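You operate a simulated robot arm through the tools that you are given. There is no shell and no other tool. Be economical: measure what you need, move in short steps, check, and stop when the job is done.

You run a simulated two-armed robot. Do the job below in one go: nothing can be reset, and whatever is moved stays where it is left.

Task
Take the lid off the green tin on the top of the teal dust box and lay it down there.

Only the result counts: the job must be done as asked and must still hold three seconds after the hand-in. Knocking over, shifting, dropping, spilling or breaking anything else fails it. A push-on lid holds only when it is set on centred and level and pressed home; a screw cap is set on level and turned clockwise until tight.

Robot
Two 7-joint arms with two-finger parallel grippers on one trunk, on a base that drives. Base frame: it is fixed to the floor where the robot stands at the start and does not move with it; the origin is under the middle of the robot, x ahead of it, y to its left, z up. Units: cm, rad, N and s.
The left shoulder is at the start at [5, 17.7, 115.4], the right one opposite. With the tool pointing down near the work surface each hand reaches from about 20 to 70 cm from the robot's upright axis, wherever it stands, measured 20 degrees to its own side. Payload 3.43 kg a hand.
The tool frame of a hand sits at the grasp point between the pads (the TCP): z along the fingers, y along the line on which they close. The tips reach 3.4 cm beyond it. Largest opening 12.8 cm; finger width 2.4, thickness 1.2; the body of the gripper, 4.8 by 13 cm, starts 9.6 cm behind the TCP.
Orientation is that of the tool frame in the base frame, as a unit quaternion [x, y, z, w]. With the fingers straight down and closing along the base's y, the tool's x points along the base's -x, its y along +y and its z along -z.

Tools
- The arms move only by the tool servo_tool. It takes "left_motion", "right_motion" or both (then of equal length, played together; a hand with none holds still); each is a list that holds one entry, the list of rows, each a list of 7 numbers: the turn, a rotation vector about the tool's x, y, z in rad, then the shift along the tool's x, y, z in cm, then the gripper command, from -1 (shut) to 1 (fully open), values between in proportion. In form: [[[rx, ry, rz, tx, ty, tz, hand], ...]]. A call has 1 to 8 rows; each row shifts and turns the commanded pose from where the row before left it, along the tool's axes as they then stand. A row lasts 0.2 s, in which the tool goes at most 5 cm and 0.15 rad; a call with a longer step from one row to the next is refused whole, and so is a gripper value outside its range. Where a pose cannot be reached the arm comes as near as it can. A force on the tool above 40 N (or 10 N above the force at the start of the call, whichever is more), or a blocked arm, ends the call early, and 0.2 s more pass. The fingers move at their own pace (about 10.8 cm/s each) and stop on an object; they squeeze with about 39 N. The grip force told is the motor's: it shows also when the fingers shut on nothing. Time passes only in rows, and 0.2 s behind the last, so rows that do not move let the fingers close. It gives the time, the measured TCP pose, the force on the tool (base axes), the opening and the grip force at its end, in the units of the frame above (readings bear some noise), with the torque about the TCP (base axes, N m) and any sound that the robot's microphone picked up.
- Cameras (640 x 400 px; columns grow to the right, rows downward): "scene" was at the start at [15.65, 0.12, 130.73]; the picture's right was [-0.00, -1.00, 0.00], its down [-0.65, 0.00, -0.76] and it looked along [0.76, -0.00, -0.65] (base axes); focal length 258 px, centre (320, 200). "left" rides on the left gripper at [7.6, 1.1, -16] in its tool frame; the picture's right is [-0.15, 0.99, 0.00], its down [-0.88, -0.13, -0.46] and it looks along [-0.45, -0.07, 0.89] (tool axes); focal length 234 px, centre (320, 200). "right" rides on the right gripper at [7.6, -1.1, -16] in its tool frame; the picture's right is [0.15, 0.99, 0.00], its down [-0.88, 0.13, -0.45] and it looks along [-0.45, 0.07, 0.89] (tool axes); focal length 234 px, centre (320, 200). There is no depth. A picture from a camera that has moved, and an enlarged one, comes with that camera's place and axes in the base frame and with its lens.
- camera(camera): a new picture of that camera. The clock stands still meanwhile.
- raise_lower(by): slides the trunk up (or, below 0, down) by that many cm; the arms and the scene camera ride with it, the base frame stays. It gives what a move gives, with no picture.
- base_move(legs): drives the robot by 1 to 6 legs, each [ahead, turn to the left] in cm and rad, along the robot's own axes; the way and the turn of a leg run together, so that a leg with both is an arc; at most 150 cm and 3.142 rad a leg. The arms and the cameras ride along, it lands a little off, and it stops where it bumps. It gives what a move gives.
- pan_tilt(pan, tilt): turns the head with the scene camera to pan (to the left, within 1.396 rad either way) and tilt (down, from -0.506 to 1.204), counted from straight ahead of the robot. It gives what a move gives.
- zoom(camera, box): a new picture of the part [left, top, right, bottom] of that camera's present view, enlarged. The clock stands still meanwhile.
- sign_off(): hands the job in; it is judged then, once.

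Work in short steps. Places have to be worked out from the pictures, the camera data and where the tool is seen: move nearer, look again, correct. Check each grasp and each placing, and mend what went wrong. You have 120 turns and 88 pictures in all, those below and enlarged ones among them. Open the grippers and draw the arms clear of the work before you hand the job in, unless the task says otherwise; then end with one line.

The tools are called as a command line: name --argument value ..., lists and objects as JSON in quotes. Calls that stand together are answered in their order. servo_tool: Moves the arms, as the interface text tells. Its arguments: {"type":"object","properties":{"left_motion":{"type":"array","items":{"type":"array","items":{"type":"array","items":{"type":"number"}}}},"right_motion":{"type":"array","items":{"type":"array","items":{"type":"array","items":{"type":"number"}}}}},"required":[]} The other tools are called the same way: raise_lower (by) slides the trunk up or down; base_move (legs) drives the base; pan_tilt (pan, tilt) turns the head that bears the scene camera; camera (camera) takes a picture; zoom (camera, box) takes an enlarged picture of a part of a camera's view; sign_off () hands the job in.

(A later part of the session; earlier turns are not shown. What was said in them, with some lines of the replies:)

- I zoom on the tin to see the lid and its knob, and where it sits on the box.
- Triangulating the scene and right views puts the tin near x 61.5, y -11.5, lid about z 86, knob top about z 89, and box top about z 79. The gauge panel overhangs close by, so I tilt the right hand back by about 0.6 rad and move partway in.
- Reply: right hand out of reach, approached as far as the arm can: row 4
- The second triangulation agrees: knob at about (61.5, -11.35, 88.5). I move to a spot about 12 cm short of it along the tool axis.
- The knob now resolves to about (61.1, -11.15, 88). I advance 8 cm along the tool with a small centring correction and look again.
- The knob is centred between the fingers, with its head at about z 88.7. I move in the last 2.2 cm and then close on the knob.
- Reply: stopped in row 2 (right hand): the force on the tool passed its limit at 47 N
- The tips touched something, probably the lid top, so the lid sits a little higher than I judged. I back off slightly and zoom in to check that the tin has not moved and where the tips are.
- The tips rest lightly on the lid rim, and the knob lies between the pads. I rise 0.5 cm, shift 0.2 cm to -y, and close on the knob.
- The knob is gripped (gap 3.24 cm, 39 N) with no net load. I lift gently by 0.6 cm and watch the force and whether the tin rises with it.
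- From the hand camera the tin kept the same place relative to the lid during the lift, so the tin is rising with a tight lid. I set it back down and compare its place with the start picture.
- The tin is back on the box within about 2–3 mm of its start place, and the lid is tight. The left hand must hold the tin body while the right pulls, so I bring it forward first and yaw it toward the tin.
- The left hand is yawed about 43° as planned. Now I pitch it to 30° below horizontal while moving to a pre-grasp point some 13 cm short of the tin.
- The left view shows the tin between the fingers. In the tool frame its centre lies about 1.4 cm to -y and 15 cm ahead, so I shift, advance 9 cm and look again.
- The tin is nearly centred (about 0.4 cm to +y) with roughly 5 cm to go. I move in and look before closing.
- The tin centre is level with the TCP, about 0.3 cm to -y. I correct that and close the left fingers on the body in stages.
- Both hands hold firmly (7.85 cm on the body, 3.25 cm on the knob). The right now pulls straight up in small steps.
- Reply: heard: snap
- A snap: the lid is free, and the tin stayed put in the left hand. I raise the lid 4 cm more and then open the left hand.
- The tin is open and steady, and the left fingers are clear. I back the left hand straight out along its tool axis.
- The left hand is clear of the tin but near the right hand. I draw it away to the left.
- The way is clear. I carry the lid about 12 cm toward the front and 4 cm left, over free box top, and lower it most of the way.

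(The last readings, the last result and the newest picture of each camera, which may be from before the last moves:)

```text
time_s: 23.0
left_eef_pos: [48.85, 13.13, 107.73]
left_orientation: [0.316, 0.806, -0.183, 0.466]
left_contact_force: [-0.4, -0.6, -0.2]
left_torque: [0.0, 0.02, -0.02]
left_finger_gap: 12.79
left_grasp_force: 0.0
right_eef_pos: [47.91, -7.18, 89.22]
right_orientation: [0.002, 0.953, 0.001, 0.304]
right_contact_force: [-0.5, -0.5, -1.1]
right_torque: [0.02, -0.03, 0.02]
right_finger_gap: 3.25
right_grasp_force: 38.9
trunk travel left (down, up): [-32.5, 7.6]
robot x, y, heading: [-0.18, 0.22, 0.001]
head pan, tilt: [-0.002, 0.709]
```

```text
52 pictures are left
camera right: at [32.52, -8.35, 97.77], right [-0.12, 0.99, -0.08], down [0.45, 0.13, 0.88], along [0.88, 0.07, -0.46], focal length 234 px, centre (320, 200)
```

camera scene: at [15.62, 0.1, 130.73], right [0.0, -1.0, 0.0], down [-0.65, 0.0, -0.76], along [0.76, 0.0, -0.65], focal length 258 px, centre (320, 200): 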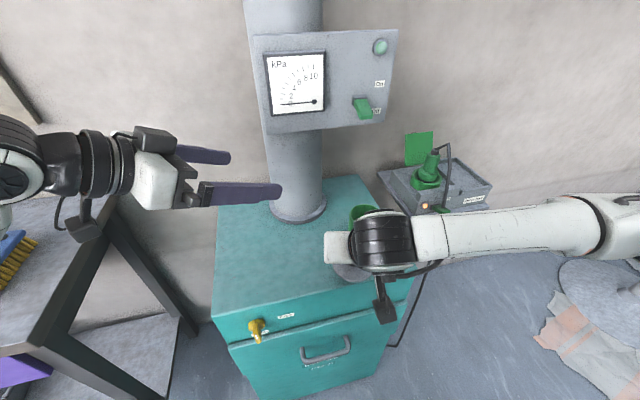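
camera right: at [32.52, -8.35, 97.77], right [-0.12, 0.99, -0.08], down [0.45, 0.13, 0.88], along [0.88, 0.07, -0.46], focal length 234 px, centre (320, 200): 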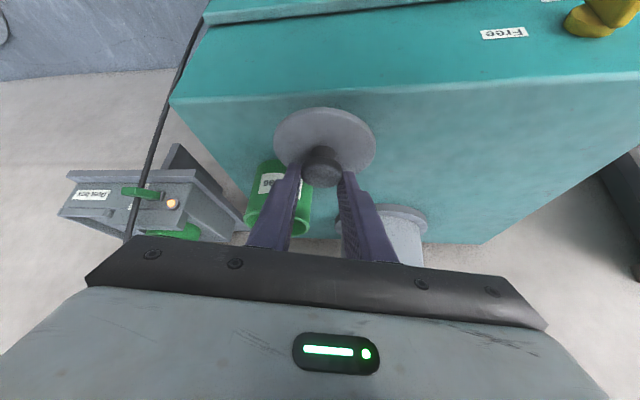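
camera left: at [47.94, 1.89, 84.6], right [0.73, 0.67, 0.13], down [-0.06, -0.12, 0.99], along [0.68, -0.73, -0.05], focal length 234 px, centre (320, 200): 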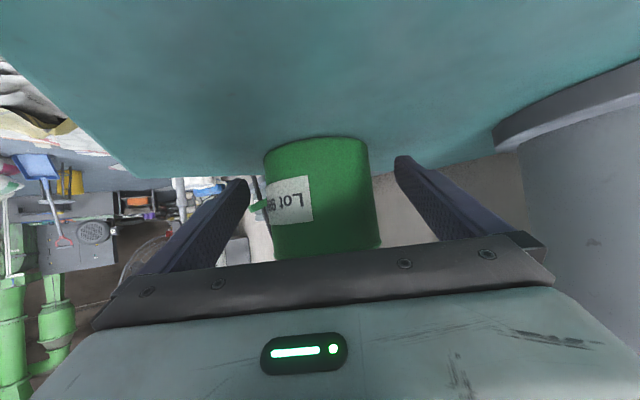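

The hand camera shows the box front edge runs at about x 47 here, so the lid would overhang. I shift it to about (53.3, -2.5), well inside the top, and draw the left hand further off.

servo_tool --left_motion '[[[0, 0, 0, 0, 1.5, -2, 1], [0, 0, 0, 0, 1.5, -2, 1], [0, 0, 0, 0, 1, -2, 1], [0, 0, 0, 0, 0, 0, 1], [0, 0, 0, 0, 0, 0, 1], [0, 0, 0, 0, 0, 0, 1]]]' --right_motion '[[[0, 0, 0, 0, 0, 0, -1], [0, 0, 0, 0, 0, 0, -1], [0, 0, 0, -1, 1.5, 0.71, -1], [0, 0, 0, -1, 1.6, 0.71, -1], [0, 0, 0, -1, 1.5, 0.71, -1], [0, 0, 0, 0, 0, 0, -1]]]'

camera --camera "right"

camera --camera "scene"

```text
time_s: 24.4
left_eef_pos: [47.75, 19.6, 110.75]
left_orientation: [0.317, 0.805, -0.184, 0.466]
left_contact_force: [0.4, -0.9, 0.5]
left_torque: [0.0, 0.02, 0.01]
left_finger_gap: 12.81
left_grasp_force: 0.1
right_eef_pos: [51.8, -2.61, 89.25]
right_orientation: [0.002, 0.953, 0.002, 0.304]
right_contact_force: [0.1, -0.1, -0.3]
right_torque: [0.0, 0.0, 0.03]
right_finger_gap: 3.26
right_grasp_force: 39.0
trunk travel left (down, up): [-32.5, 7.6]
robot x, y, heading: [0.08, -0.28, -0.001]
head pan, tilt: [-0.002, 0.709]
```

```text
51 pictures are left
camera right: at [36.22, -3.78, 97.95], right [-0.12, 0.99, -0.08], down [0.45, 0.13, 0.88], along [0.88, 0.07, -0.46], focal length 234 px, centre (320, 200)
```

right: 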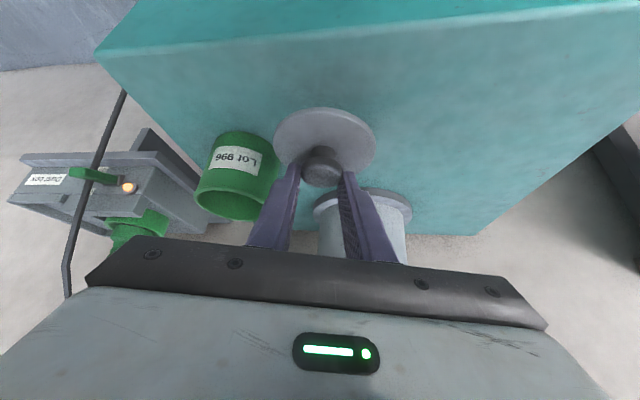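

```text
50 pictures are left
camera scene: at [15.62, 0.09, 130.73], right [0.0, -1.0, 0.0], down [-0.65, 0.0, -0.76], along [0.76, 0.0, -0.65], focal length 258 px, centre (320, 200)
```

scene: 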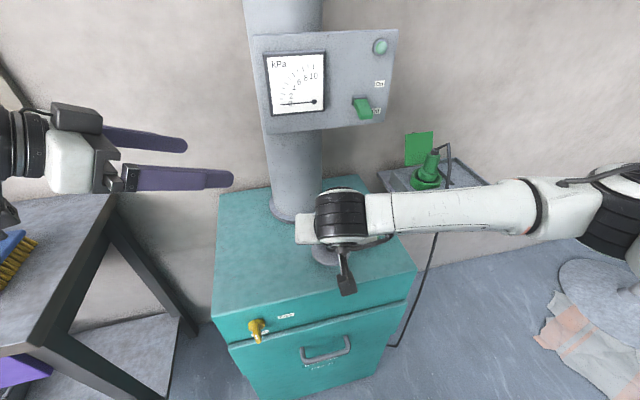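

The lid is now well inside the top and clear of the tin. I lower it slowly until it touches.

servo_tool --right_motion '[[[0, 0, 0, 0.58, 0, 0.82, -1], [0, 0, 0, 0.58, 0, 0.82, -1], [0, 0, 0, 0.29, 0, 0.41, -1], [0, 0, 0, 0.17, 0, 0.25, -1], [0, 0, 0, 0, 0, 0, -1]]]'

zoom --camera "scene" --box '[240, 200, 400, 300]'

camera --camera "right"

```text
time_s: 25.6
left_eef_pos: [47.75, 19.53, 110.72]
left_orientation: [0.316, 0.806, -0.184, 0.466]
left_contact_force: [0.5, -1.0, 0.1]
left_torque: [-0.01, 0.02, 0.05]
left_finger_gap: 12.82
left_grasp_force: 0.0
right_eef_pos: [51.55, -2.66, 86.47]
right_orientation: [0.002, 0.952, 0.0, 0.305]
right_contact_force: [0.3, 0.7, -0.2]
right_torque: [-0.01, -0.02, -0.01]
right_finger_gap: 3.22
right_grasp_force: 38.8
trunk travel left (down, up): [-32.5, 7.6]
robot x, y, heading: [-0.15, 0.23, -0.001]
head pan, tilt: [-0.002, 0.709]
```

```text
4.00 times, centred on (320, 250) of scene
camera zoom: at [15.63, 0.1, 130.73], right [0.0, -1.0, 0.0], down [-0.65, 0.0, -0.76], along [0.76, 0.0, -0.65], focal length 1032 px, centre (320, 0)
```

zoom: 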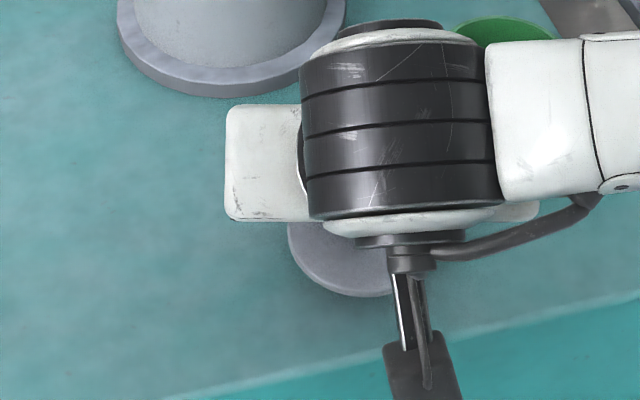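

```text
48 pictures are left
camera right: at [36.15, -3.79, 95.1], right [-0.12, 0.99, -0.08], down [0.45, 0.13, 0.88], along [0.88, 0.07, -0.46], focal length 234 px, centre (320, 200)
```

right: 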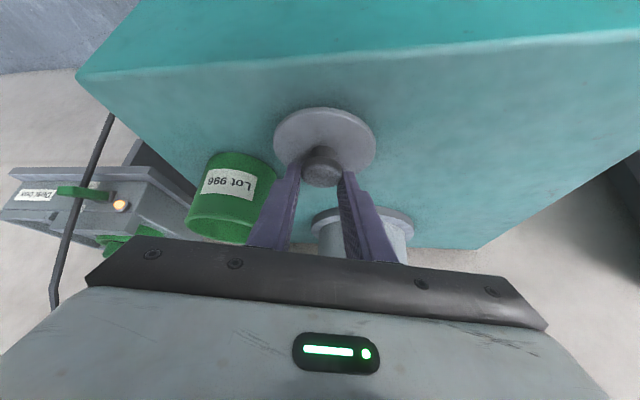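

No contact yet, so I keep lowering in 0.25 cm steps and watch for an upward force.

servo_tool --right_motion '[[[0, 0, 0, 0.145, 0, 0.205, -1], [0, 0, 0, 0.145, 0, 0.205, -1], [0, 0, 0, 0.145, 0, 0.205, -1], [0, 0, 0, 0, 0, 0, -1]]]'

```text
time_s: 26.6
left_eef_pos: [47.88, 19.49, 110.85]
left_orientation: [0.317, 0.806, -0.184, 0.465]
left_contact_force: [0.1, -0.3, -0.5]
left_torque: [-0.02, -0.02, 0.01]
left_finger_gap: 12.8
left_grasp_force: 0.2
right_eef_pos: [51.59, -2.66, 85.6]
right_orientation: [0.002, 0.953, 0.001, 0.304]
right_contact_force: [0.3, 1.1, 0.1]
right_torque: [0.0, 0.02, 0.0]
right_finger_gap: 3.23
right_grasp_force: 39.2
trunk travel left (down, up): [-32.5, 7.6]
robot x, y, heading: [-0.56, -0.02, 0.001]
head pan, tilt: [-0.002, 0.709]
```

Still no contact at TCP z 85.6, so I continue down.

servo_tool --right_motion '[[[0, 0, 0, 0.145, 0, 0.205, -1], [0, 0, 0, 0.145, 0, 0.205, -1], [0, 0, 0, 0, 0, 0, -1]]]'

zoom --camera "right" --box '[220, 80, 420, 205]'

```text
time_s: 27.4
left_eef_pos: [47.64, 19.43, 110.87]
left_orientation: [0.317, 0.805, -0.184, 0.467]
left_contact_force: [0.2, 0.1, 0.2]
left_torque: [0.02, -0.02, 0.0]
left_finger_gap: 12.83
left_grasp_force: 0.1
right_eef_pos: [51.66, -2.61, 85.43]
right_orientation: [0.002, 0.952, 0.002, 0.305]
right_contact_force: [-1.7, -0.6, 10.1]
right_torque: [-0.27, 0.16, -0.08]
right_finger_gap: 3.21
right_grasp_force: 39.1
trunk travel left (down, up): [-32.5, 7.6]
robot x, y, heading: [-0.16, -0.0, 0.002]
head pan, tilt: [-0.002, 0.709]
```

```text
3.20 times, centred on (320, 142) of right
camera zoom: at [36.15, -3.8, 93.99], right [-0.12, 0.99, -0.08], down [0.45, 0.13, 0.88], along [0.88, 0.07, -0.46], focal length 749 px, centre (320, 384)
```

zoom: 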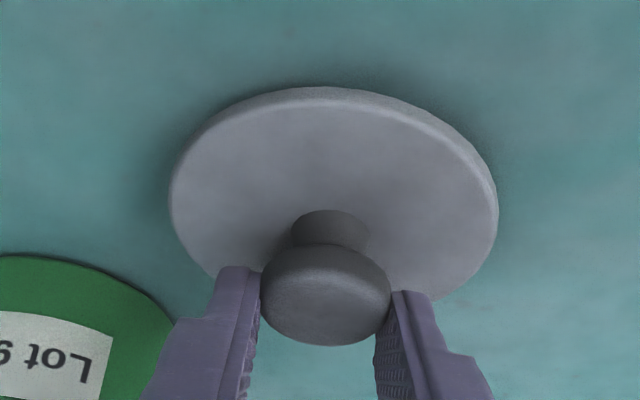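

The lid is on the box (10 N upward). I ease off 0.2 cm, open the fingers, and let it settle.

servo_tool --right_motion '[[[0, 0, 0, -0.12, 0, -0.16, -1], [0, 0, 0, 0, 0, 0, -0.45], [0, 0, 0, 0, 0, 0, -0.3], [0, 0, 0, 0, 0, 0, 0.0], [0, 0, 0, 0, 0, 0, 0.1]]]'

zoom --camera "right" --box '[220, 80, 420, 205]'

```text
time_s: 28.6
left_eef_pos: [47.82, 19.64, 110.8]
left_orientation: [0.317, 0.805, -0.184, 0.466]
left_contact_force: [0.5, 0.4, -0.7]
left_torque: [0.0, -0.01, -0.01]
left_finger_gap: 12.8
left_grasp_force: 0.1
right_eef_pos: [51.67, -2.67, 85.52]
right_orientation: [0.002, 0.952, 0.001, 0.305]
right_contact_force: [0.0, 0.7, -0.2]
right_torque: [-0.01, 0.04, 0.01]
right_finger_gap: 7.04
right_grasp_force: 0.0
trunk travel left (down, up): [-32.5, 7.6]
robot x, y, heading: [-0.2, 0.17, 0.0]
head pan, tilt: [-0.002, 0.709]
```

```text
3.20 times, centred on (320, 142) of right
camera zoom: at [36.16, -3.83, 94.09], right [-0.12, 0.99, -0.08], down [0.45, 0.13, 0.88], along [0.88, 0.07, -0.46], focal length 749 px, centre (320, 384)
```

zoom: 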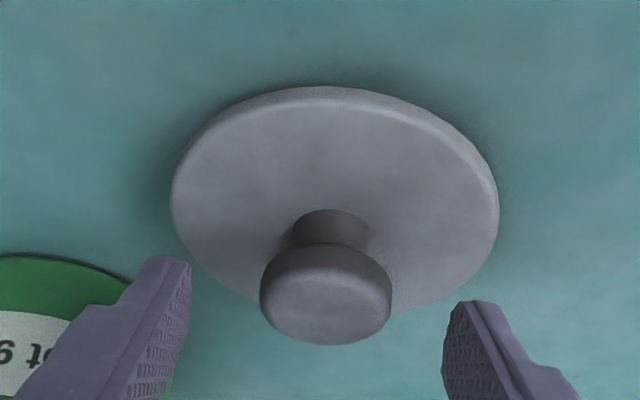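

The lid lies free and still on the box. I draw the right hand back along its axis and then up.

servo_tool --right_motion '[[[0, 0, 0, 0, 0, -1, 0.1], [0, 0, 0, 0, 0, -2.5, 0.1], [0, 0, 0, 0, 0, -3.5, 0.1], [0, 0, 0, 0, 0, -3.5, 0.5], [0, 0, 0, -1, -2.5, -3, 1], [0, 0, 0, -1, -3, -3, 1], [0, 0, 0, -1, -3, -3, 1], [0, 0, 0, 0, 0, 0, 1]]]'

camera --camera "scene"

zoom --camera "scene" --box '[240, 170, 440, 295]'

```text
time_s: 30.4
left_eef_pos: [47.82, 19.68, 110.67]
left_orientation: [0.317, 0.805, -0.184, 0.466]
left_contact_force: [-0.7, -0.7, 0.1]
left_torque: [-0.01, 0.02, -0.01]
left_finger_gap: 12.79
left_grasp_force: 0.2
right_eef_pos: [42.69, -11.11, 103.16]
right_orientation: [0.001, 0.953, 0.001, 0.304]
right_contact_force: [-0.6, 0.9, -0.5]
right_torque: [-0.01, 0.02, 0.02]
right_finger_gap: 12.82
right_grasp_force: 0.0
trunk travel left (down, up): [-32.5, 7.6]
robot x, y, heading: [-0.02, 0.16, -0.0]
head pan, tilt: [-0.002, 0.709]
```

```text
45 pictures are left
camera scene: at [15.63, 0.12, 130.73], right [0.0, -1.0, 0.0], down [-0.65, 0.0, -0.76], along [0.76, 0.0, -0.65], focal length 258 px, centre (320, 200)
```

scene: 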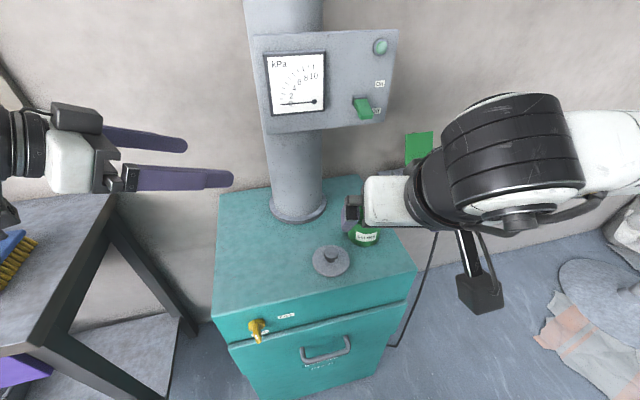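

```text
3.20 times, centred on (340, 232) of scene
camera zoom: at [15.63, 0.12, 130.73], right [0.0, -1.0, 0.0], down [-0.65, 0.0, -0.76], along [0.76, 0.0, -0.65], focal length 826 px, centre (256, 96)
```

zoom: 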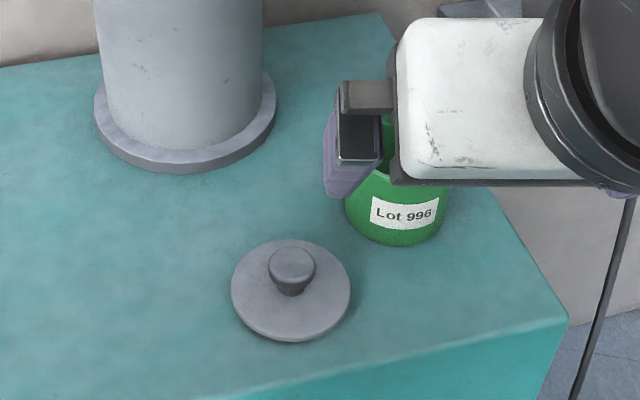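

The lid lies flat on the box top, the tin stands open in its place, and both hands are open and clear, so I hand the job in.

sign_off

```text
The job is handed in.
```

The lid is off the green tin and lying flat on the top of the teal dust box. The tin is still upright, within a few millimetres of its start place.
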